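You operate a simulated robot arm through the tools that you are given. There is no shell and no other tool.

You run a simulated robot arm. Do the job below in one go: nothing can be reset, and whatever is moved stays where it is left.

TASK
Clear the scale with air, oil the insert, then pump the tank to its top line.
Fine: use the oil button; open the blue valve for it and shut it after.

The check looks at the end state, three seconds after you hand in, the way a careful person would. Anything else that was tipped, shoved, dropped, spilled or broken makes it a failure.

THE ROBOT
A 7-joint arm with a fingered hand, fixed in place. Base frame: the origin is on the floor under the middle of its stand, x ahead of it, y to its left, z up. Lengths are in mm, angles in degrees, forces in N, time in s.
With the tool pointing down near the work surface it reaches from about 100 to 660 mm from the base axis. Its first joint turns from -69.0 to 172.0 degrees. Payload 3.4 kg.
Tool frame: the origin (TCP) lies between the finger pads and is the grasp point; the fingertips stand 25 mm ahead of it; z points along the fingers, y is the line along which they close. The gripper opens to 88 mm; its body begins 29 mm behind the TCP. The gripper is a hand of 4 fingers: y runs from the thumb to the fingers, the wrist lies at [-13, -97, -162] in the tool frame.
Orientation is told as [roll, pitch, yaw] about the base's x, y, z axes, in that order, counted from this pose: with the fingers straight down and the wrist toward the robot, the tool's x, y and z point along [0, 1, 0], [1, 0, 0] and [0, 0, -1] of the base frame.

THE INTERFACE
- The arm moves only by the tool jog_arm. Its arguments are lists of equal length, an entry for each row: "angular": the turn, a rotation vector about the base's x, y, z in degrees, a list of three; "delta_pos": the shift along the base's x, y, z in mm, a list of three. In form: {"angular": [[ax, ay, az], ...], "delta_pos": [[tx, ty, tz], ...]}. A call has 1 to 20 rows; each row shifts and turns the commanded pose from where the row before left it. Each row takes 0.2 s and may step no farther than 50 mm and 8.6 degrees from the row before; otherwise, the whole call is refused. A pose out of reach is approached as far as the arm can. The call stops where the force on the tool passes 40 N (or 10 N more than at its start, if that is more) or the arm is blocked; 0.2 s more then pass. In this call time passes only in rows, and 0.2 s behind the last. The reply holds the time, the measured pose of the TCP, the force on the tool along the base axes, the opening and the grip force, in the units named above and with some noise, with the torque about the TCP (base axes, N m) and any sound that the robot's microphone picked up.
- Cameras (640 x 400 px; columns grow to the right, rows downward): "scene" is fixed at [398.7, -650, 1500.2]; the picture's right is [0.99, -0.14, 0.00], its down [-0.08, -0.60, -0.80] and it looks along [0.11, 0.79, -0.60] (base axes); focal length 214 px, centre (320, 200). "wrist" rides on the gripper at [64, -83, -98] in the tool frame; the picture's right is [-0.62, 0.37, -0.69], its down [-0.71, -0.63, 0.30] and it looks along [-0.32, 0.68, 0.65] (tool axes); focal length 265 px, centre (320, 200). There is no depth. A picture from a camera that has moved, and an enlarged one, comes with that camera's place and axes in the base frame and with its lens.
- capture(camera): a new picture of that camera. It takes no simulated time.
- raise_lower(by): slides the trunk up (or, below 0, down) by that many mm; the arm rides with it, the base frame stays. It gives what a move gives, with no picture.
- curl_fingers(index, middle, ring, thumb_bend, thumb_turn): sets how far each is bent, from 0 (flat) to 1 (curled in); at 0.3 the hand is open as for a grip, at 0.7 the pads meet at the TCP. One left out holds its place. A second passes; each finger stops where it meets its share of the squeeze, and holds until it gets a number again. It is the only way to open and close the hand. It gives what a move gives, with no picture; readings hold the bend of each and the force on the fingers (four entries, about 0 where the hand has none), thumb and palm. thumb_turn goes from beside the hand (0) to across from the fingers (1), as for a grip.
- inspect(camera, box): a new picture of the part [left, top, right, bottom] of that camera's present view, enlarged. It takes no simulated time.
- finish_job(): hands the job in; it is judged then, once.

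Nothing tells you positions but the pictures and the camera data. Unless the task says otherwise, let go and move clear before handing in.

The tools are called after ">>>" as a command line: name --argument value ..., lists and objects as JSON in quotes. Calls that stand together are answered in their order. jog_arm: Moves the arm, as the interface text tells. Its arguments: {"type":"object","properties":{"angular":{"type":"array","items":{"type":"array","items":{"type":"number"}}},"delta_pos":{"type":"array","items":{"type":"array","items":{"type":"number"}}}},"required":["angular","delta_pos"]} The other tools are called the same way: raise_lower (by) moves the trunk up or down; curl_fingers (index, middle, ring, thumb_bend, thumb_turn) moves the fingers one by one; capture (camera) takes a picture; inspect (camera, box) takes an enlarged picture of a part of a camera's view; finish_job () hands the job in.

At the start:

```text
t: 0.0
eef_pos: [354.6, -68.1, 1344.8]
tool_rot: [0.0, -0.1, 0.0]
wrist_force: [-0.3, -0.7, 0.1]
ft_torque: [0.02, -0.02, 0.0]
opening: 87.8
gripper_force: 0.1
shape: jaw
bend: [0.3, 0.3, 0.3, 0.3, 0.98]
finger forces: [0.0, 0.1, 0.0, 0.0, 0.0, 0.0]
trunk travel left (down, up): [-775.0, 65.0]
```

scene: 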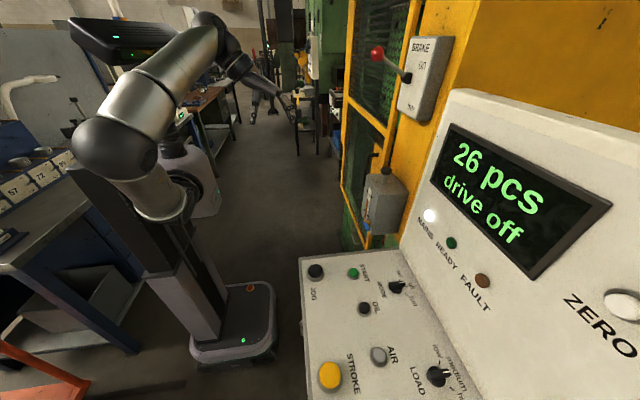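
wrist: 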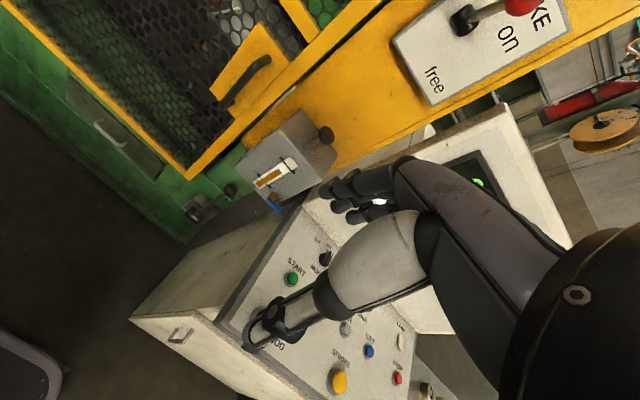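

I see a press with a control desk (JOG, START, MODE, OIL, AIR, STROKE, LOAD), a display reading "26 pcs / drive off", a brake lever and a box with a gauge and perhaps a blue valve. I'll look closer before moving anything.

>>> inspect --camera "scene" --box '[290, 240, 490, 400]'

>>> inspect --camera "scene" --box '[330, 20, 470, 260]'

>>> inspect --camera "wrist" --box '[180, 90, 380, 240]'

>>> inspect --camera "wrist" --box '[200, 220, 500, 400]'

>>> inspect --camera "wrist" --box '[0, 0, 320, 200]'

>>> inspect --camera "scene" --box '[340, 150, 440, 260]'

```text
2.50 times, centred on (390, 320) of scene
camera zoom: at [398.7, -650.0, 1500.2], right [0.99, -0.14, 0.0], down [-0.08, -0.6, -0.8], along [0.11, 0.79, -0.6], focal length 536 px, centre (145, -100)
```

zoom: 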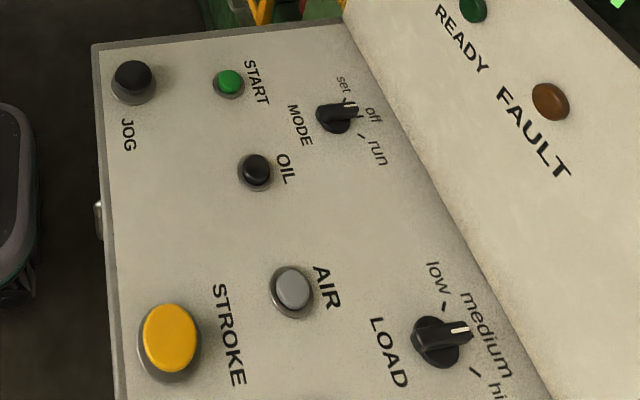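

```text
1.67 times, centred on (400, 140) of scene
camera zoom: at [398.7, -650.0, 1500.2], right [0.99, -0.14, 0.0], down [-0.08, -0.6, -0.8], along [0.11, 0.79, -0.6], focal length 358 px, centre (187, 300)
```

zoom: 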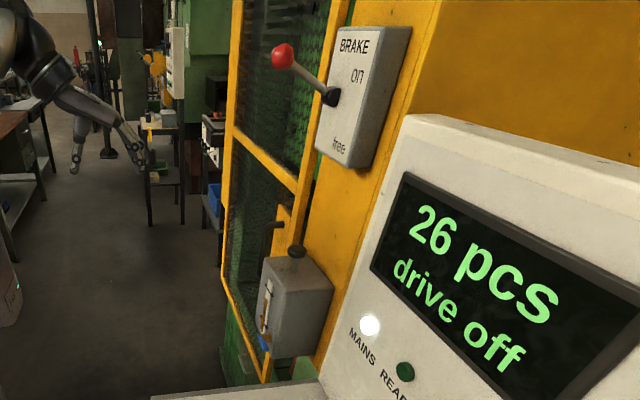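

```text
2.67 times, centred on (280, 165) of wrist
camera zoom: at [270.5, -2.3, 1444.1], right [0.37, -0.62, 0.69], down [-0.63, -0.71, -0.3], along [0.68, -0.32, -0.65], focal length 708 px, centre (427, 293)
```

zoom: 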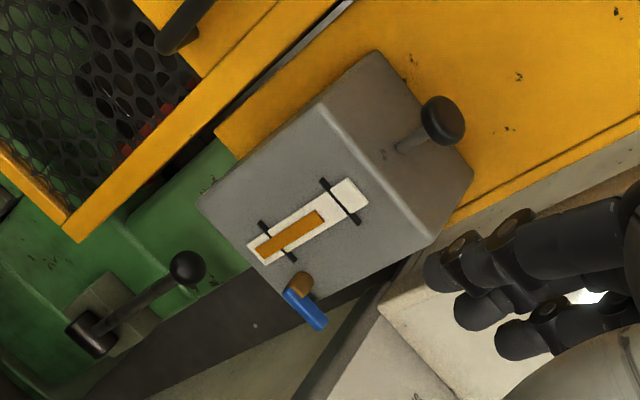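

```text
2.13 times, centred on (350, 310) of wrist
camera zoom: at [270.5, -2.3, 1444.1], right [0.37, -0.62, 0.69], down [-0.63, -0.71, -0.3], along [0.68, -0.32, -0.65], focal length 566 px, centre (256, -35)
```

zoom: 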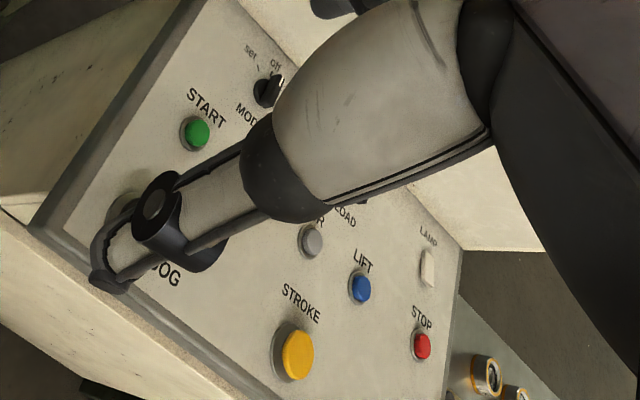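

```text
2.00 times, centred on (160, 100) of wrist
camera zoom: at [270.5, -2.3, 1444.1], right [0.37, -0.62, 0.69], down [-0.63, -0.71, -0.3], along [0.68, -0.32, -0.65], focal length 531 px, centre (640, 400)
```

zoom: 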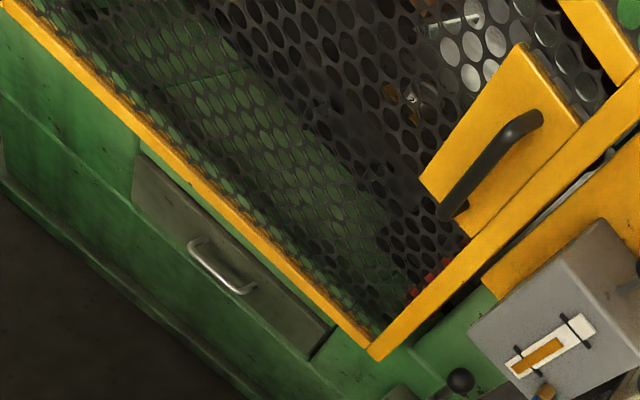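

```text
3.64 times, centred on (390, 205) of scene
camera zoom: at [398.7, -650.0, 1500.2], right [0.99, -0.14, 0.0], down [-0.08, -0.6, -0.8], along [0.11, 0.79, -0.6], focal length 780 px, centre (66, 182)
```

zoom: 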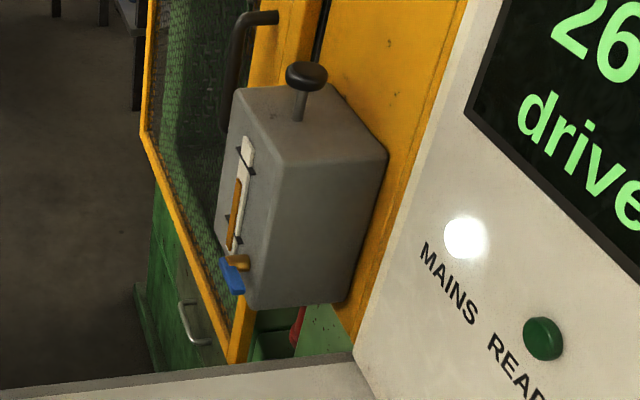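

The geometry works out so far as AIR ≈ [551,-501,942], OIL ≈ [550,-395,942], pump knob ≈ [690,-82,1164] and blue valve ≈ [633,-137,981]. Next I'll swing the wrist camera toward the guard, in free space, to see the scale and insert inside the press.

>>> jog_arm --angular '[[0, 0, 8], [0, 0, 8], [0, 0, 8], [0, 0, 8], [0, 0, 8], [0, 0, 8]]' --delta_pos '[[0, 15, 0], [0, 15, 0], [0, 15, 0], [0, 15, 0], [0, 15, 0], [0, 15, 0]]'

>>> capture --camera "wrist"

>>> capture --camera "scene"

```text
t: 1.4
eef_pos: [354.5, 23.6, 1345.9]
tool_rot: [0.0, 0.1, 48.3]
wrist_force: [-1.1, 0.2, 0.8]
ft_torque: [-0.03, 0.03, 0.0]
opening: 87.8
gripper_force: 0.0
shape: jaw
bend: [0.3, 0.3, 0.3, 0.3, 0.98]
finger forces: [0.0, 0.1, 0.1, 0.1, 0.0, 0.0]
trunk travel left (down, up): [-775.0, 65.0]
```

```text
taken
camera wrist: at [250.7, 5.5, 1444.7], right [0.71, -0.14, 0.69], down [0.11, -0.95, -0.3], along [0.7, 0.29, -0.65], focal length 265 px, centre (320, 200)
```

wrist: 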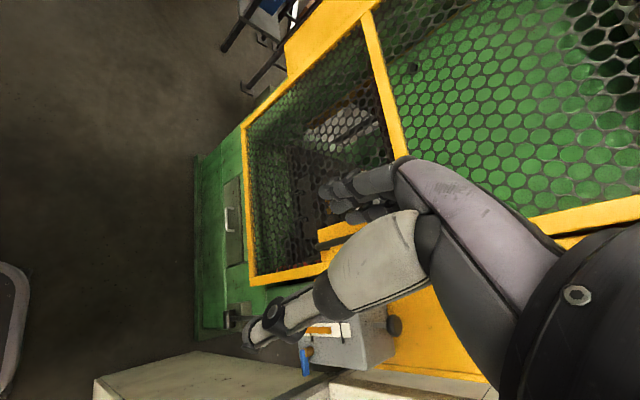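

```text
taken
```

scene: 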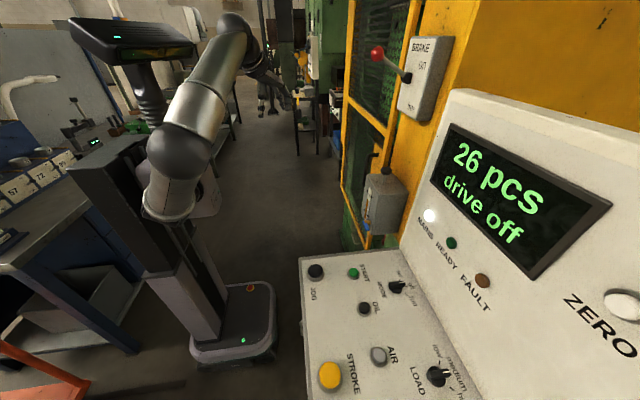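

The guard has an upper mesh and a lower door window with a yellow plate and handle. I'll zoom in on the interior.

>>> inspect --camera "wrist" --box '[230, 70, 420, 290]'

>>> inspect --camera "wrist" --box '[200, 270, 420, 400]'

>>> inspect --camera "wrist" --box '[300, 100, 400, 180]'

```text
1.82 times, centred on (325, 180) of wrist
camera zoom: at [250.7, 5.5, 1444.7], right [0.71, -0.14, 0.69], down [0.11, -0.95, -0.3], along [0.7, 0.29, -0.65], focal length 483 px, centre (311, 236)
```

zoom: 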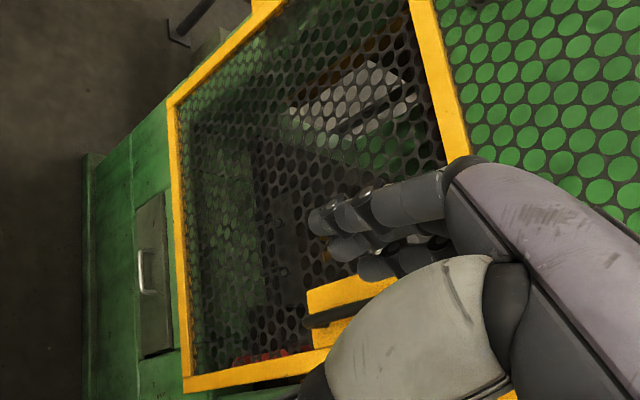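

```text
2.91 times, centred on (310, 335) of wrist
camera zoom: at [250.7, 5.5, 1444.7], right [0.71, -0.14, 0.69], down [0.11, -0.95, -0.3], along [0.7, 0.29, -0.65], focal length 772 px, centre (349, -193)
```

zoom: 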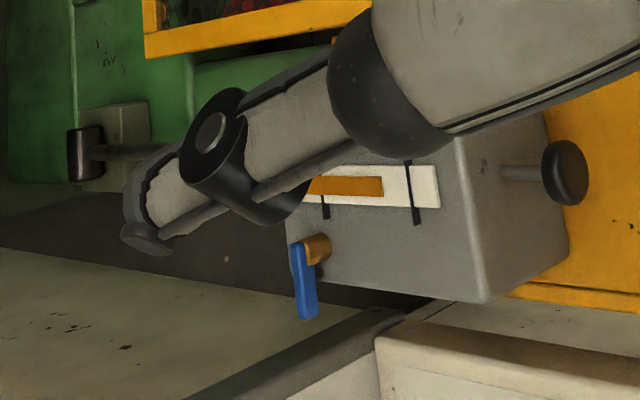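

```text
5.00 times, centred on (350, 140) of wrist
camera zoom: at [250.7, 5.5, 1444.7], right [0.71, -0.14, 0.69], down [0.11, -0.95, -0.3], along [0.7, 0.29, -0.65], focal length 1327 px, centre (170, 500)
```

zoom: 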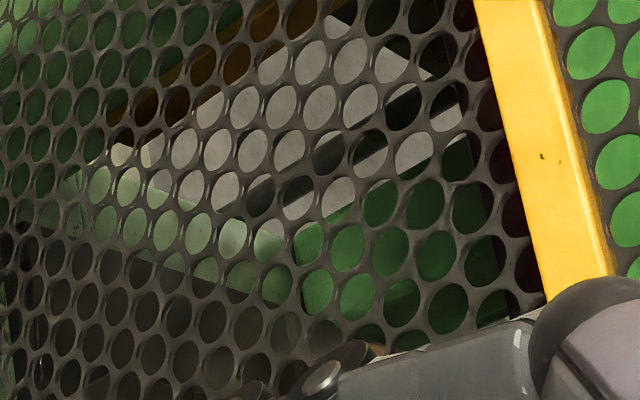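

The interior is dark and my fingers block part of the view. I'll lower the trunk and tilt the hand forward so the camera looks more levelly through the mesh and also at the tank's front.

>>> raise_lower --by -150

>>> jog_arm --angular '[[0, 0, -7], [0, 0, -7], [0, 0, -7], [0, 0, -7], [2.57, -7.05, 0], [2.57, -7.05, 0], [2.57, -7.05, 0], [2.57, -7.05, 0]]' --delta_pos '[[0, 15, 0], [0, 15, 0], [0, 15, 0], [0, 15, 0], [0, 10, 0], [0, 10, 0], [0, 10, 0], [0, 10, 0]]'

>>> capture --camera "wrist"

>>> capture --camera "scene"

```text
t: 3.1
eef_pos: [355.5, 22.7, 1197.0]
tool_rot: [-0.1, 0.0, 48.1]
wrist_force: [0.0, -0.5, 0.1]
ft_torque: [-0.01, -0.04, 0.03]
opening: 87.7
gripper_force: 0.2
shape: jaw
bend: [0.3, 0.3, 0.3, 0.3, 0.98]
finger forces: [0.0, 0.0, 0.0, 0.0, 0.1, 0.1]
trunk travel left (down, up): [-625.0, 215.0]
```

```text
t: 5.0
eef_pos: [352.7, 122.5, 1196.6]
tool_rot: [0.0, -30.1, 20.1]
wrist_force: [-0.2, -0.4, 0.1]
ft_torque: [-0.03, 0.01, 0.04]
opening: 87.4
gripper_force: 0.1
shape: jaw
bend: [0.3, 0.3, 0.3, 0.3, 0.98]
finger forces: [0.0, 0.1, 0.1, 0.0, 0.0, 0.1]
trunk travel left (down, up): [-625.0, 215.0]
```

```text
taken
camera wrist: at [216.5, 142.2, 1240.3], right [0.19, -0.59, 0.78], down [-0.12, -0.81, -0.58], along [0.97, 0.01, -0.22], focal length 265 px, centre (320, 200)
```

wrist: 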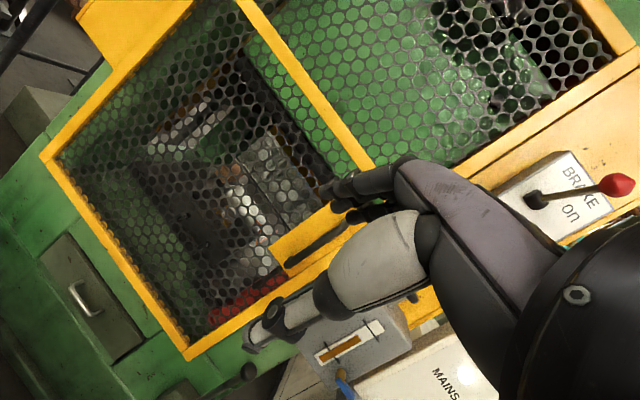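

```text
taken
```

scene: 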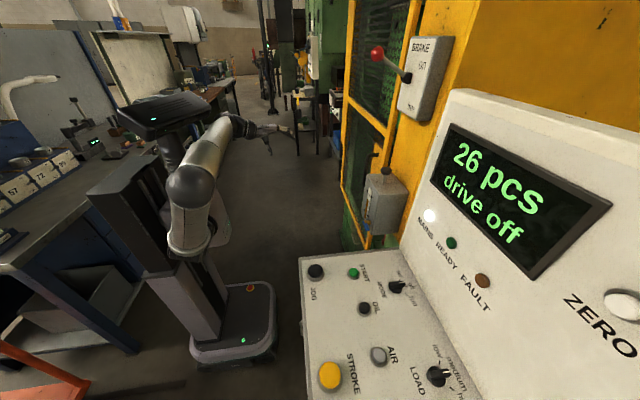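

>>> inspect --camera "wrist" --box '[130, 60, 370, 330]'

>>> inspect --camera "wrist" --box '[230, 130, 330, 210]'

>>> inspect --camera "wrist" --box '[300, 280, 480, 400]'

```text
1.48 times, centred on (250, 195) of wrist
camera zoom: at [216.5, 142.2, 1240.3], right [0.19, -0.59, 0.78], down [-0.12, -0.81, -0.58], along [0.97, 0.01, -0.22], focal length 393 px, centre (424, 207)
```

zoom: 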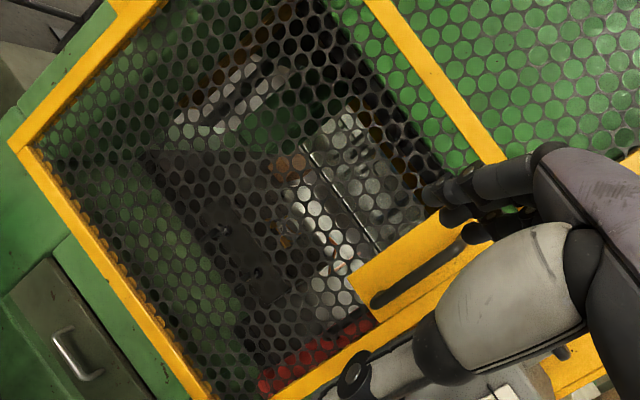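

```text
5.00 times, centred on (280, 170) of wrist
camera zoom: at [216.5, 142.2, 1240.3], right [0.19, -0.59, 0.78], down [-0.12, -0.81, -0.58], along [0.97, 0.01, -0.22], focal length 1327 px, centre (520, 350)
```

zoom: 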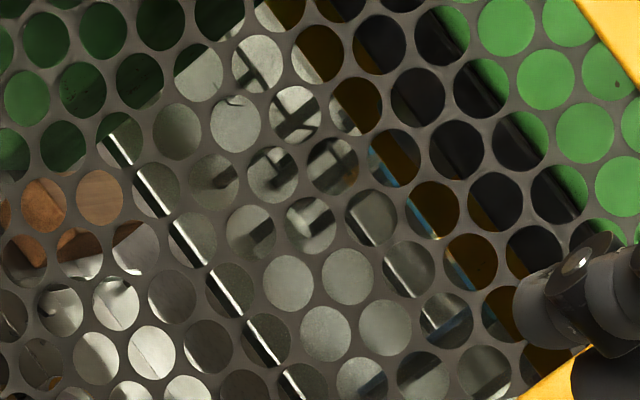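

```text
3.33 times, centred on (390, 340) of wrist
camera zoom: at [216.5, 142.2, 1240.3], right [0.19, -0.59, 0.78], down [-0.12, -0.81, -0.58], along [0.97, 0.01, -0.22], focal length 885 px, centre (87, -267)
```

zoom: 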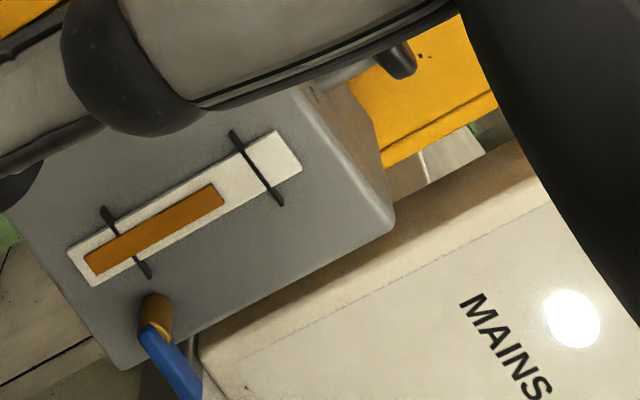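

I can make out a brownish patch on a die behind the mesh, at about [950,366,950]. I'll bring the camera closer to the mesh, staying more than 100 mm from the door, to see it properly.

>>> jog_arm --angular '[[0, 0, 0], [0, 0, 0], [0, 0, 0], [0, 0, 0], [0, 0, 0], [0, 0, 0]]' --delta_pos '[[30, 25, -8], [30, 25, -8], [30, 25, -8], [30, 25, -8], [30, 25, -8], [30, 25, -8]]'

>>> capture --camera "wrist"

>>> inspect --camera "wrist" --box '[100, 60, 420, 330]'

```text
t: 6.3
eef_pos: [532.9, 273.3, 1146.2]
tool_rot: [-0.2, -29.9, 20.1]
wrist_force: [-0.4, -0.6, -0.4]
ft_torque: [-0.03, -0.04, 0.01]
opening: 87.7
gripper_force: 0.0
shape: jaw
bend: [0.3, 0.3, 0.3, 0.3, 0.98]
finger forces: [0.0, 0.0, 0.0, 0.0, 0.1, 0.0]
trunk travel left (down, up): [-625.0, 215.0]
```

```text
taken
camera wrist: at [396.5, 293.8, 1189.5], right [0.19, -0.59, 0.79], down [-0.12, -0.81, -0.58], along [0.97, 0.01, -0.22], focal length 265 px, centre (320, 200)
```

wrist: 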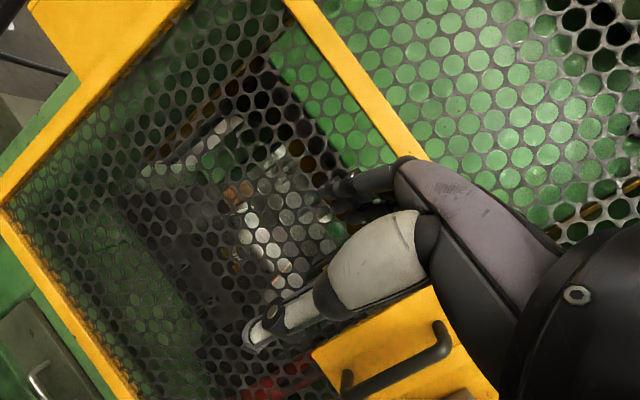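

```text
1.48 times, centred on (260, 195) of wrist
camera zoom: at [396.5, 293.8, 1189.5], right [0.19, -0.59, 0.79], down [-0.12, -0.81, -0.58], along [0.97, 0.01, -0.22], focal length 393 px, centre (409, 207)
```

zoom: 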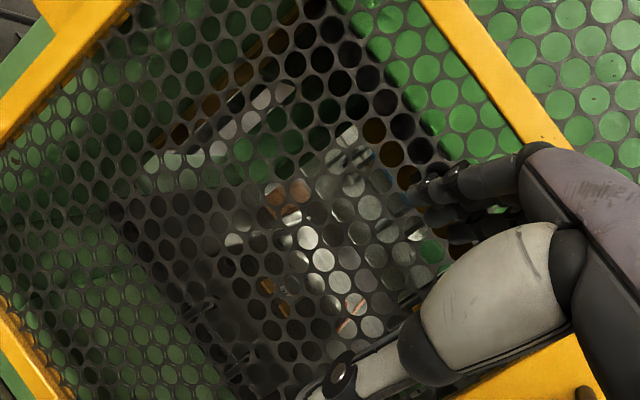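

The mesh still breaks up the view. I'll go about 100 mm closer; the fingertips will still be short of the door plane at x≈740.

>>> jog_arm --angular '[[0, 0, 0], [0, 0, 0], [0, 0, 0], [0, 0, 0]]' --delta_pos '[[22, 10, -15], [22, 10, -15], [22, 10, -15], [22, 10, -15]]'

>>> capture --camera "wrist"

>>> inspect --camera "wrist" --box '[100, 60, 420, 330]'

>>> capture --camera "scene"

```text
t: 7.3
eef_pos: [598.9, 276.4, 1109.9]
tool_rot: [0.7, -30.1, 18.7]
wrist_force: [0.7, 1.0, 0.4]
ft_torque: [-0.02, 0.04, 0.0]
opening: 87.8
gripper_force: 0.0
shape: jaw
bend: [0.3, 0.3, 0.3, 0.3, 0.98]
finger forces: [0.0, 0.0, 0.1, 0.1, 0.1, 0.0]
out of reach, approached as far as the arm can: row 2, 3, 4
trunk travel left (down, up): [-625.0, 215.0]
```

```text
taken
camera wrist: at [462.4, 297.4, 1153.1], right [0.18, -0.6, 0.78], down [-0.14, -0.8, -0.59], along [0.97, 0.0, -0.23], focal length 265 px, centre (320, 200)
```

wrist: 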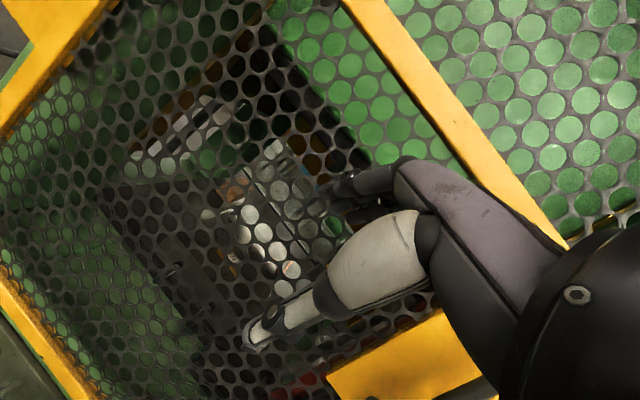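

```text
1.48 times, centred on (260, 195) of wrist
camera zoom: at [462.4, 297.4, 1153.1], right [0.18, -0.6, 0.78], down [-0.14, -0.8, -0.59], along [0.97, 0.0, -0.23], focal length 393 px, centre (409, 207)
```

zoom: 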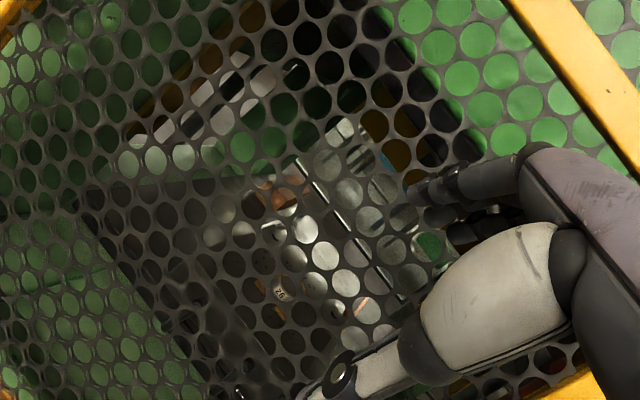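

```text
taken
```

scene: 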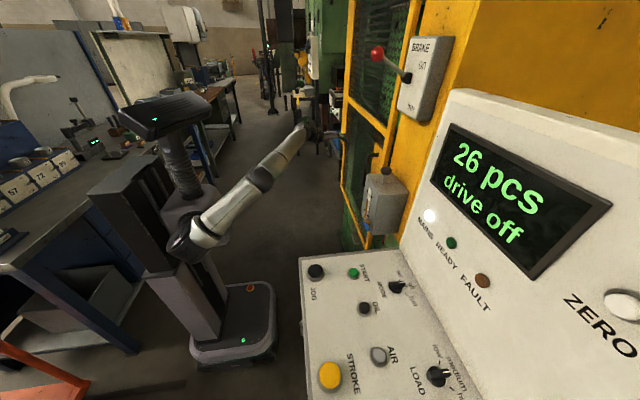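

The arm is at its reach limit here. I'll zoom in on the visible patches from this pose.

>>> inspect --camera "wrist" --box '[190, 140, 330, 230]'

>>> inspect --camera "wrist" --box '[190, 220, 330, 310]'

>>> inspect --camera "wrist" --box '[260, 290, 440, 400]'

>>> inspect --camera "wrist" --box '[100, 80, 260, 180]'

```text
4.44 times, centred on (260, 185) of wrist
camera zoom: at [462.4, 297.4, 1153.1], right [0.18, -0.6, 0.78], down [-0.14, -0.8, -0.59], along [0.97, 0.0, -0.23], focal length 1180 px, centre (587, 267)
```

zoom: 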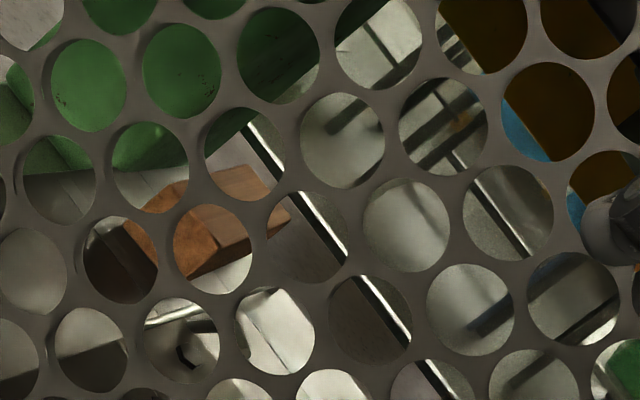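

```text
4.44 times, centred on (260, 265) of wrist
camera zoom: at [462.4, 297.4, 1153.1], right [0.18, -0.6, 0.78], down [-0.14, -0.8, -0.59], along [0.97, 0.0, -0.23], focal length 1180 px, centre (587, -89)
```

zoom: 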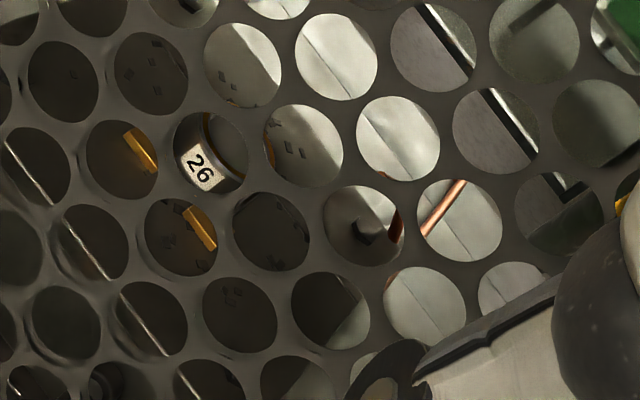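

```text
3.56 times, centred on (350, 345) of wrist
camera zoom: at [462.4, 297.4, 1153.1], right [0.18, -0.6, 0.78], down [-0.14, -0.8, -0.59], along [0.97, 0.0, -0.23], focal length 944 px, centre (213, -316)
```

zoom: 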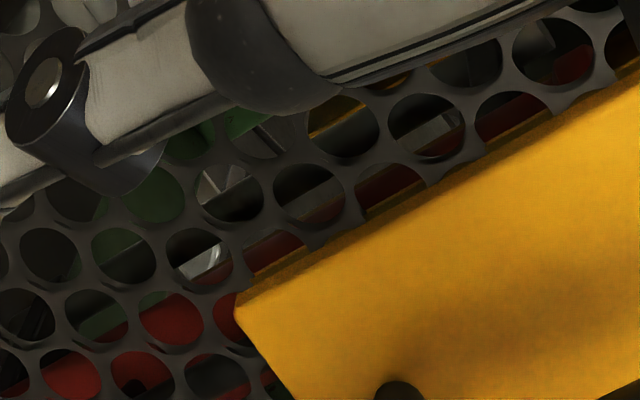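

```text
4.00 times, centred on (180, 130) of wrist
camera zoom: at [462.4, 297.4, 1153.1], right [0.18, -0.6, 0.78], down [-0.14, -0.8, -0.59], along [0.97, 0.0, -0.23], focal length 1062 px, centre (880, 480)
```

zoom: 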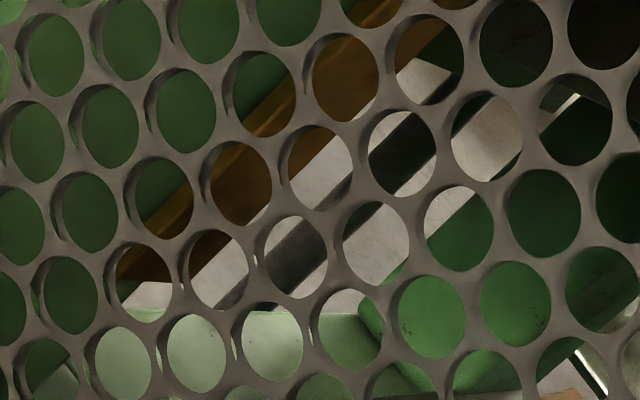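

Through the holes I can see an insert labelled 26, dark flakes of scale lying around it, two brass pieces and a copper nozzle. That is my "before" picture. Now I'll pull back from the guard, raise the trunk and turn toward the control desk.

>>> jog_arm --angular '[[0, 0, 0], [0, 0, 0], [0, 0, 0], [0, 0, 0], [0, 0, 0], [0, 0, 0]]' --delta_pos '[[-40, -30, 10], [-40, -30, 10], [-40, -30, 10], [-40, -30, 10], [-40, -30, 10], [-40, -30, 10]]'

>>> raise_lower --by 150

>>> jog_arm --angular '[[0, 0, -7.5], [0, 0, -7.5], [0, 0, -7.5], [0, 0, -7.5], [0, 0, -7.5], [0, 0, -7.5], [0, 0, -7.5], [0, 0, -7.5]]' --delta_pos '[[0, -40, 0], [0, -40, 0], [0, -40, 0], [0, -40, 0], [0, -40, 0], [0, -40, 0], [0, -40, 0], [0, -40, 0]]'

>>> curl_fingers --index 1 --middle 0.7 --ring 1 --thumb_bend 0.7

>>> capture --camera "wrist"

>>> capture --camera "scene"

```text
refused: row 1 steps farther than a row can; nothing moved
```

```text
t: 9.1
eef_pos: [595.4, 275.4, 1257.2]
tool_rot: [0.6, -30.0, 18.9]
wrist_force: [-1.0, 0.4, 0.0]
ft_torque: [0.0, -0.01, 0.01]
opening: 87.8
gripper_force: 0.0
shape: jaw
bend: [0.3, 0.3, 0.3, 0.3, 0.98]
finger forces: [0.0, 0.0, 0.0, 0.1, 0.1, 0.0]
trunk travel left (down, up): [-775.0, 65.0]
```

```text
t: 10.9
eef_pos: [588.9, -37.8, 1254.4]
tool_rot: [0.1, -29.9, -40.1]
wrist_force: [-0.4, -0.6, -0.6]
ft_torque: [0.03, 0.02, -0.02]
opening: 87.9
gripper_force: 0.0
shape: jaw
bend: [0.3, 0.3, 0.3, 0.3, 0.98]
finger forces: [0.0, 0.1, 0.1, 0.0, 0.0, 0.0]
trunk travel left (down, up): [-775.0, 65.0]
```

```text
t: 11.9
eef_pos: [588.5, -36.5, 1254.8]
tool_rot: [-0.1, -30.0, -40.0]
wrist_force: [0.8, 0.9, 0.1]
ft_torque: [0.0, -0.04, -0.02]
opening: 36.7
gripper_force: 0.1
shape: fingers
bend: [1.0, 0.7, 1.0, 0.7, 0.97]
finger forces: [0.0, 0.0, 0.1, 0.1, 0.0, 0.1]
trunk travel left (down, up): [-775.0, 65.0]
```

```text
taken
camera wrist: at [536.4, 91.3, 1299.1], right [-0.42, -0.46, 0.78], down [-0.76, -0.29, -0.58], along [0.5, -0.84, -0.22], focal length 265 px, centre (320, 200)
```

wrist: 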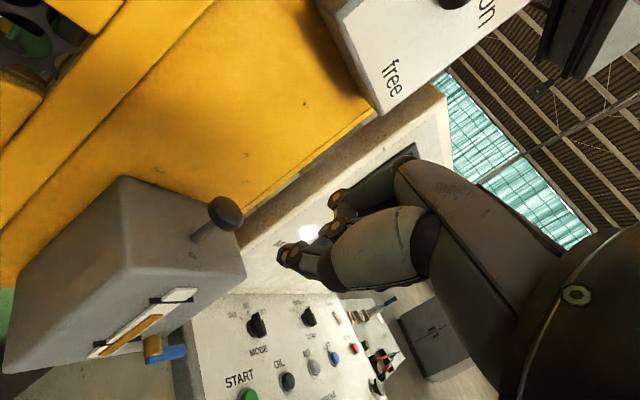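

```text
taken
```

scene: 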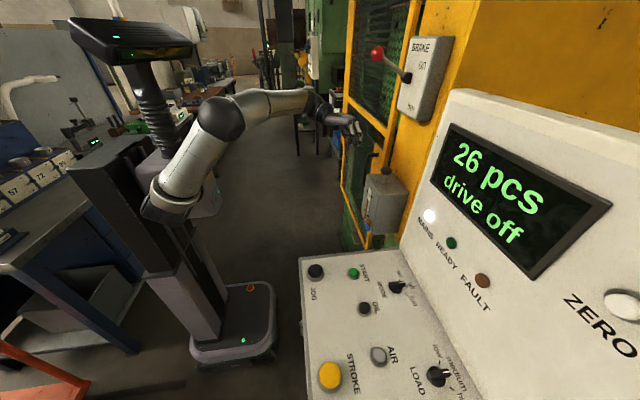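

My first move was refused for a step just over 50 mm, and the calls after it still ran. The hand ended at [588,-37,1255], clear of everything. From now on I'll send dependent moves one at a time. Next I'll check the hand shape and the tank up close.

>>> inspect --camera "wrist" --box '[250, 160, 470, 320]'

>>> inspect --camera "scene" --box '[290, 70, 410, 150]'

>>> inspect --camera "wrist" --box '[60, 180, 260, 400]'

>>> inspect --camera "wrist" --box '[200, 290, 420, 400]'

```text
2.50 times, centred on (360, 240) of wrist
camera zoom: at [536.4, 91.3, 1299.1], right [-0.42, -0.46, 0.78], down [-0.76, -0.29, -0.58], along [0.5, -0.84, -0.22], focal length 664 px, centre (220, 100)
```

zoom: 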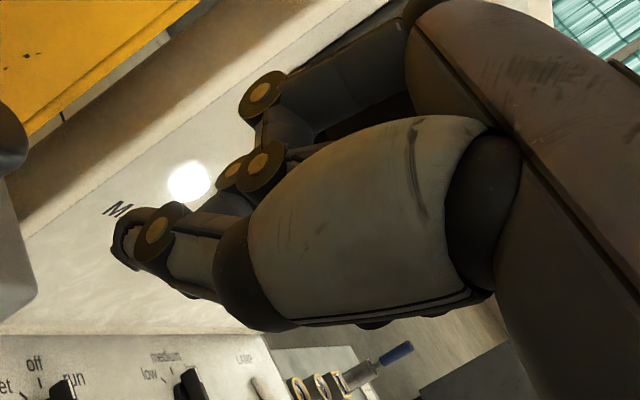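

```text
5.00 times, centred on (350, 110) of scene
camera zoom: at [398.7, -650.0, 1500.2], right [0.99, -0.14, 0.0], down [-0.08, -0.6, -0.8], along [0.11, 0.79, -0.6], focal length 1072 px, centre (170, 650)
```

zoom: 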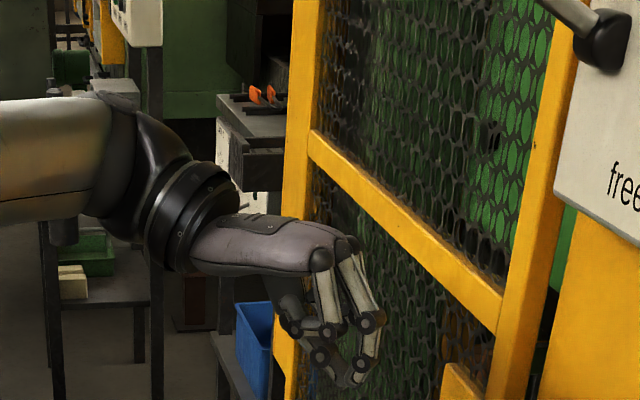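

```text
1.82 times, centred on (160, 290) of wrist
camera zoom: at [536.4, 91.3, 1299.1], right [-0.42, -0.46, 0.78], down [-0.76, -0.29, -0.58], along [0.5, -0.84, -0.22], focal length 483 px, centre (611, 36)
```

zoom: 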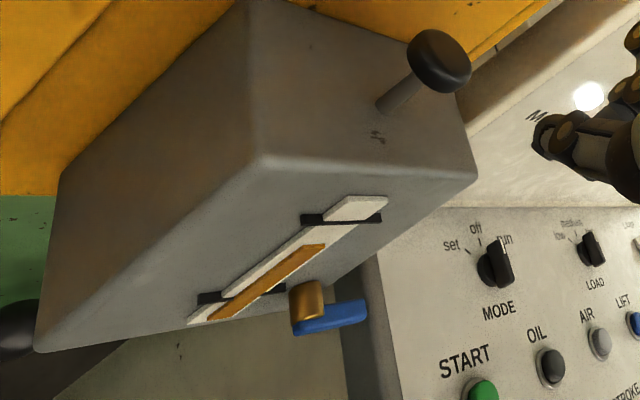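

```text
2.91 times, centred on (310, 345) of wrist
camera zoom: at [536.4, 91.3, 1299.1], right [-0.42, -0.46, 0.78], down [-0.76, -0.29, -0.58], along [0.5, -0.84, -0.22], focal length 772 px, centre (349, -222)
```

zoom: 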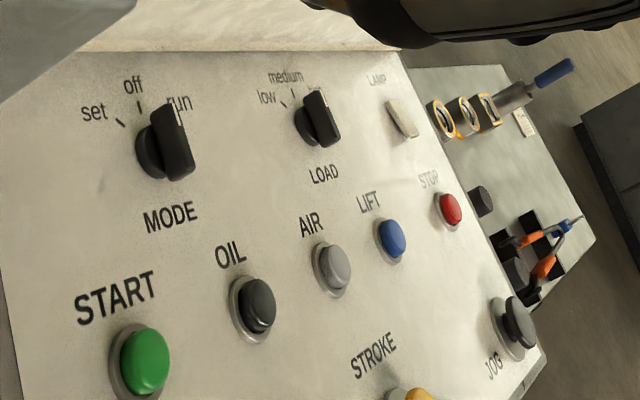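

The hand is now a fist with the middle finger and thumb forming the tip, about 25 mm ahead of the TCP. AIR comes out at about [550,-502,946] and OIL at about [550,-398,947] from three views. I'll move over the desk to hover above AIR.

>>> jog_arm --angular '[[0, 0, 0], [0, 0, 0], [0, 0, 0], [0, 0, 0], [0, 0, 0], [0, 0, 0], [0, 0, 0]]' --delta_pos '[[-20, -37, -8], [-20, -37, -8], [-20, -37, -8], [-20, -37, -8], [-20, -37, -8], [-20, -37, -8], [-20, -37, -8]]'

```text
t: 13.5
eef_pos: [448.8, -295.1, 1198.7]
tool_rot: [-0.1, -30.1, -40.0]
wrist_force: [-0.1, 0.1, -0.7]
ft_torque: [0.05, 0.01, 0.02]
opening: 36.9
gripper_force: 0.2
shape: fingers
bend: [1.0, 0.7, 1.0, 0.7, 0.97]
finger forces: [0.0, 0.0, 0.1, 0.0, 0.1, 0.0]
trunk travel left (down, up): [-775.0, 65.0]
```

The hand is at [449,-295,1199] and clear of the desk. Next I'll go to a hover about 55 mm above AIR.

>>> jog_arm --angular '[[0, 0, 0], [0, 0, 0], [0, 0, 0], [0, 0, 0], [0, 0, 0], [0, 0, 0]]' --delta_pos '[[14, -32, -29], [14, -32, -29], [14, -32, -29], [14, -32, -29], [14, -32, -29], [14, -32, -29]]'

>>> capture --camera "wrist"

>>> capture --camera "scene"

```text
t: 14.9
eef_pos: [534.1, -486.7, 1023.5]
tool_rot: [0.0, -30.0, -40.0]
wrist_force: [0.1, 0.2, 0.4]
ft_torque: [-0.02, 0.01, -0.02]
opening: 36.6
gripper_force: 0.1
shape: fingers
bend: [1.0, 0.7, 1.0, 0.7, 0.97]
finger forces: [0.0, 0.0, 0.0, 0.1, 0.0, 0.0]
trunk travel left (down, up): [-775.0, 65.0]
```

```text
taken
camera wrist: at [481.8, -358.7, 1068.1], right [-0.42, -0.46, 0.78], down [-0.76, -0.3, -0.58], along [0.5, -0.84, -0.22], focal length 265 px, centre (320, 200)
```

wrist: 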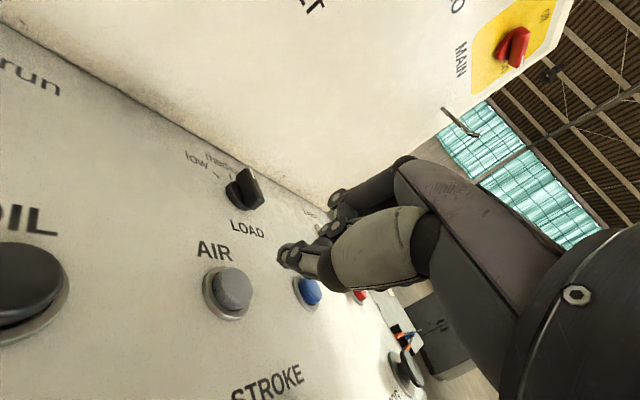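

```text
taken
```

scene: 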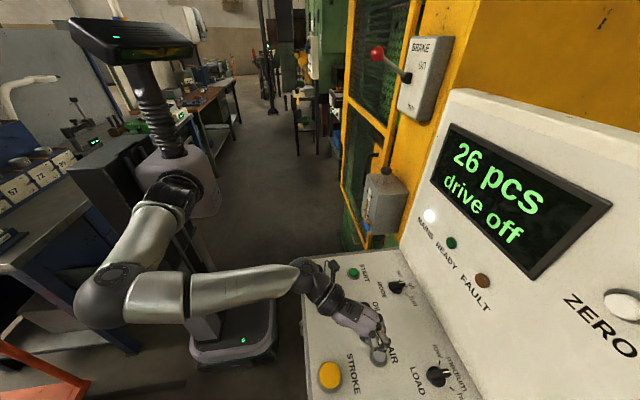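

The hand is hovering near AIR. I'll zoom in to check the tip's alignment with the button.

>>> inspect --camera "scene" --box '[310, 270, 450, 400]'

>>> inspect --camera "wrist" --box '[190, 180, 370, 330]'

```text
3.08 times, centred on (380, 335) of scene
camera zoom: at [398.7, -650.0, 1500.2], right [0.99, -0.14, 0.0], down [-0.08, -0.6, -0.8], along [0.11, 0.79, -0.6], focal length 660 px, centre (135, -215)
```

zoom: 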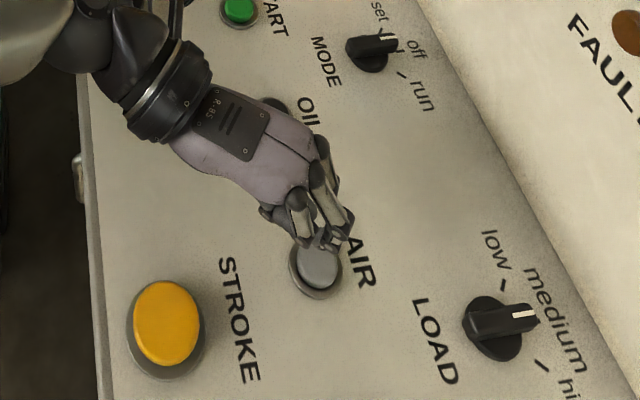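

```text
2.67 times, centred on (280, 255) of wrist
camera zoom: at [481.8, -358.7, 1068.1], right [-0.42, -0.46, 0.78], down [-0.76, -0.3, -0.58], along [0.5, -0.84, -0.22], focal length 708 px, centre (427, 53)
```

zoom: 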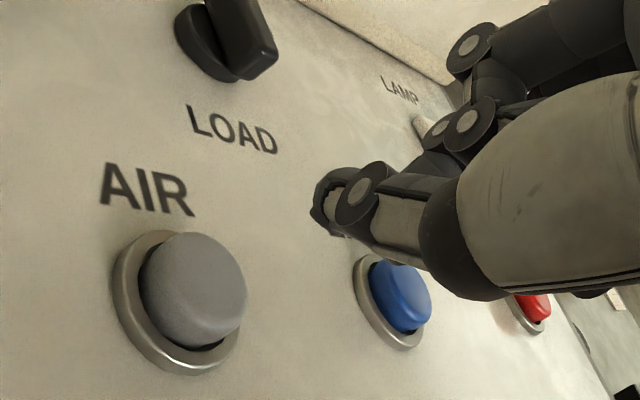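

>>> inspect --camera "scene" --box '[355, 300, 405, 345]'

>>> inspect --camera "wrist" --box '[260, 210, 360, 290]'

```text
8.89 times, centred on (380, 322) of scene
camera zoom: at [398.7, -650.0, 1500.2], right [0.99, -0.14, 0.0], down [-0.08, -0.6, -0.8], along [0.11, 0.79, -0.6], focal length 1906 px, centre (-213, -889)
```

zoom: 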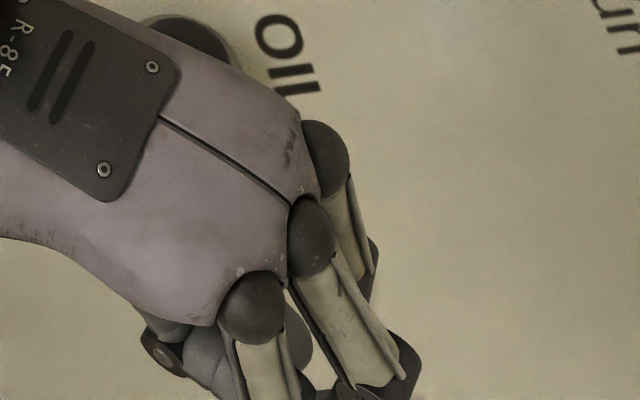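

```text
5.00 times, centred on (310, 250) of wrist
camera zoom: at [481.8, -358.7, 1068.1], right [-0.42, -0.46, 0.78], down [-0.76, -0.3, -0.58], along [0.5, -0.84, -0.22], focal length 1327 px, centre (370, -50)
```

zoom: 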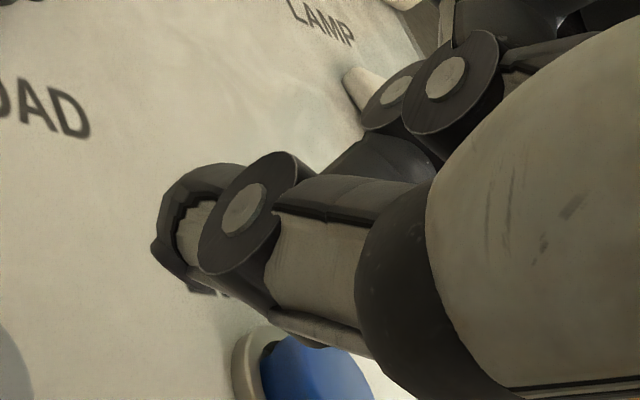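

>>> inspect --camera "scene" --box '[360, 325, 400, 365]'

```text
10.00 times, centred on (380, 345) of scene
camera zoom: at [398.7, -650.0, 1500.2], right [0.99, -0.14, 0.0], down [-0.08, -0.6, -0.8], along [0.11, 0.79, -0.6], focal length 2145 px, centre (-280, -1250)
```

zoom: 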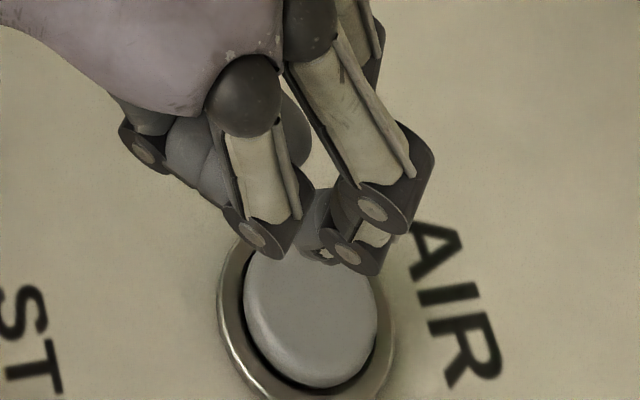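

From both views, the tip sits about 42 mm ahead of the TCP, so it is directly above AIR with about 40 mm to go. I'll come down most of the way, then press in small steps.

>>> jog_arm --angular '[[0, 0, 0], [0, 0, 0], [0, 0, 0]]' --delta_pos '[[0, -0.5, -11], [0, -0.5, -11], [0, 0, -10]]'

>>> inspect --camera "scene" --box '[350, 315, 414, 395]'

>>> inspect --camera "wrist" --box '[220, 200, 360, 320]'

```text
t: 15.7
eef_pos: [533.1, -487.8, 991.5]
tool_rot: [0.0, -30.0, -40.0]
wrist_force: [0.6, 0.5, -0.6]
ft_torque: [0.01, 0.0, 0.03]
opening: 36.6
gripper_force: 0.0
shape: fingers
bend: [1.0, 0.7, 1.0, 0.7, 0.97]
finger forces: [0.1, 0.0, 0.0, 0.1, 0.0, 0.1]
trunk travel left (down, up): [-775.0, 65.0]
```

```text
5.00 times, centred on (382, 355) of scene
camera zoom: at [398.7, -650.0, 1500.2], right [0.99, -0.14, 0.0], down [-0.08, -0.6, -0.8], along [0.11, 0.79, -0.6], focal length 1072 px, centre (10, -575)
```

zoom: 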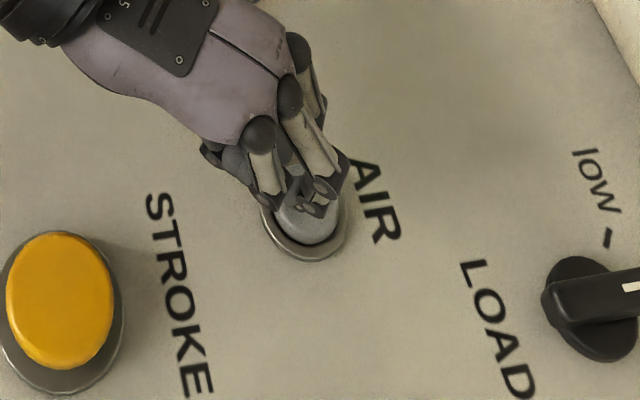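

```text
3.33 times, centred on (290, 260) of wrist
camera zoom: at [481.5, -359.1, 1036.8], right [-0.42, -0.46, 0.78], down [-0.76, -0.29, -0.58], along [0.5, -0.84, -0.22], focal length 885 px, centre (420, 0)
```

zoom: 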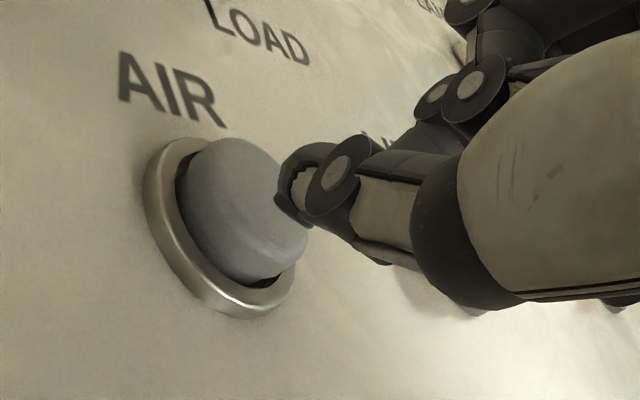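

The tip is over the button cap, a few mm above it. I'll press gently now and hold briefly.

>>> jog_arm --angular '[[0, 0, 0], [0, 0, 0], [0, 0, 0], [0, 0, 0]]' --delta_pos '[[0, 0, -3], [0, 0, -3], [0, 0, -3], [0, 0, -2]]'

>>> inspect --camera "wrist" --box '[220, 200, 360, 320]'

>>> capture --camera "scene"

```text
t: 16.7
eef_pos: [534.4, -488.2, 981.9]
tool_rot: [0.0, -30.0, -40.1]
wrist_force: [-0.4, 0.2, 0.0]
ft_torque: [0.01, 0.0, 0.01]
opening: 36.6
gripper_force: 0.0
shape: fingers
bend: [1.0, 0.7, 1.0, 0.7, 0.97]
finger forces: [0.0, 0.0, 0.1, 0.0, 0.0, 0.0]
trunk travel left (down, up): [-775.0, 65.0]
```

```text
3.33 times, centred on (290, 260) of wrist
camera zoom: at [481.9, -359.7, 1026.7], right [-0.42, -0.46, 0.78], down [-0.76, -0.29, -0.58], along [0.5, -0.84, -0.22], focal length 885 px, centre (420, 0)
```

zoom: 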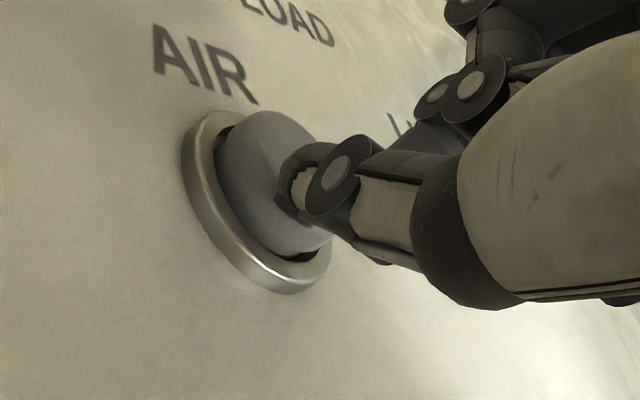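

```text
taken
```

scene: 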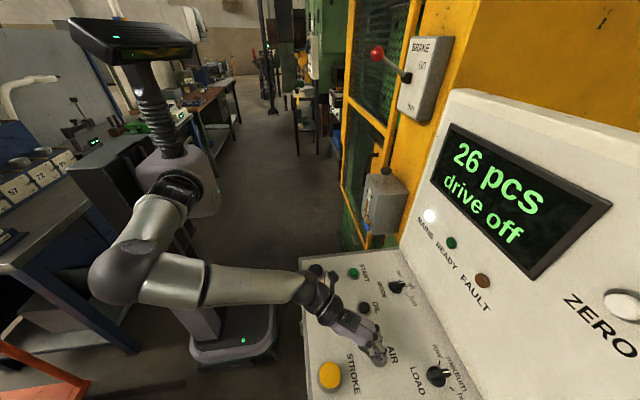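

There's no contact yet. I'll keep going down in 2 mm steps.

>>> jog_arm --angular '[[0, 0, 0], [0, 0, 0], [0, 0, 0]]' --delta_pos '[[0, 0, -2], [0, 0, -2], [0, 0, -2]]'

>>> inspect --camera "wrist" --box '[220, 200, 360, 320]'

```text
t: 17.5
eef_pos: [534.8, -487.3, 976.6]
tool_rot: [0.0, -30.0, -40.0]
wrist_force: [-0.1, 1.5, 1.0]
ft_torque: [0.04, 0.01, 0.01]
opening: 36.3
gripper_force: 0.3
shape: fingers
bend: [1.0, 0.7, 1.0, 0.7, 0.97]
finger forces: [0.0, 0.0, 0.0, 0.0, 1.0, 0.1]
trunk travel left (down, up): [-775.0, 65.0]
```

```text
3.33 times, centred on (290, 260) of wrist
camera zoom: at [481.7, -359.2, 1020.8], right [-0.42, -0.46, 0.78], down [-0.76, -0.3, -0.58], along [0.5, -0.84, -0.22], focal length 885 px, centre (420, 0)
```

zoom: 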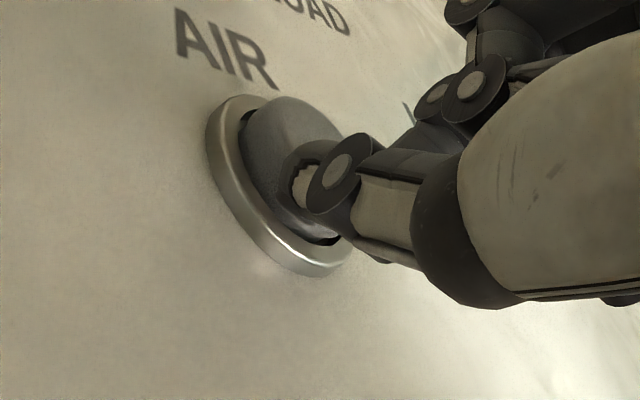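

The thumb tip has just touched the cap, at about 1 N. I'll press further in 1.5 mm steps and listen for sound.

>>> jog_arm --angular '[[0, 0, 0], [0, 0, 0], [0, 0, 0]]' --delta_pos '[[0, 0, -1.5], [0, 0, -1.5], [0, 0, -1.5]]'

>>> inspect --camera "wrist" --box '[220, 200, 360, 320]'

```text
t: 18.3
eef_pos: [533.2, -487.2, 973.2]
tool_rot: [0.0, -30.0, -40.0]
wrist_force: [-1.0, 0.6, 2.1]
ft_torque: [0.03, 0.01, -0.02]
opening: 36.4
gripper_force: 0.9
shape: fingers
bend: [1.0, 0.7, 1.0, 0.71, 0.98]
finger forces: [0.0, 0.0, 0.0, 0.0, 2.0, 0.1]
trunk travel left (down, up): [-775.0, 65.0]
heard: click
```

```text
3.33 times, centred on (290, 260) of wrist
camera zoom: at [481.1, -358.5, 1016.1], right [-0.42, -0.46, 0.78], down [-0.76, -0.3, -0.58], along [0.5, -0.84, -0.22], focal length 885 px, centre (420, 0)
```

zoom: 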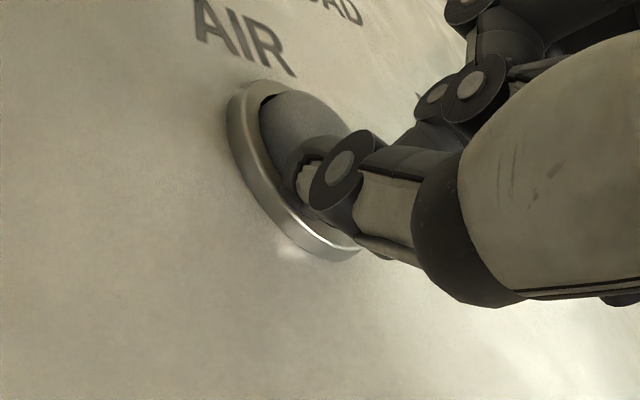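

I heard a click, so the button is down. I'll hold it and listen for air.

>>> jog_arm --angular '[[0, 0, 0], [0, 0, 0], [0, 0, 0], [0, 0, 0], [0, 0, 0]]' --delta_pos '[[0, 0, 0], [0, 0, 0], [0, 0, 0], [0, 0, 0], [0, 0, 0]]'

>>> capture --camera "scene"

```text
t: 19.5
eef_pos: [533.0, -487.1, 971.6]
tool_rot: [-0.1, -30.1, -40.0]
wrist_force: [-0.6, 0.8, 2.0]
ft_torque: [0.02, -0.01, 0.02]
opening: 36.0
gripper_force: 1.0
shape: fingers
bend: [1.0, 0.7, 1.0, 0.71, 0.98]
finger forces: [0.1, 0.0, 0.0, 0.0, 2.1, 0.1]
trunk travel left (down, up): [-775.0, 65.0]
```

```text
taken
```

scene: 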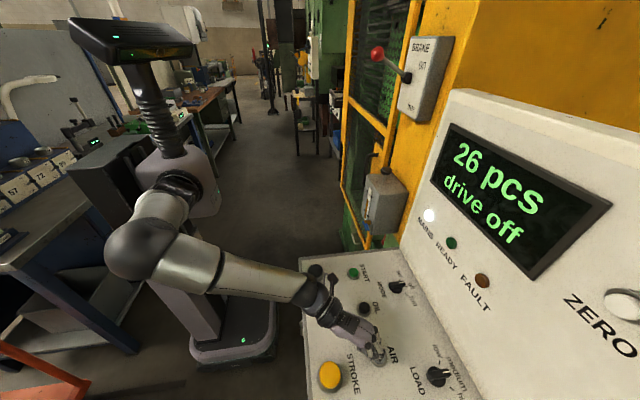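

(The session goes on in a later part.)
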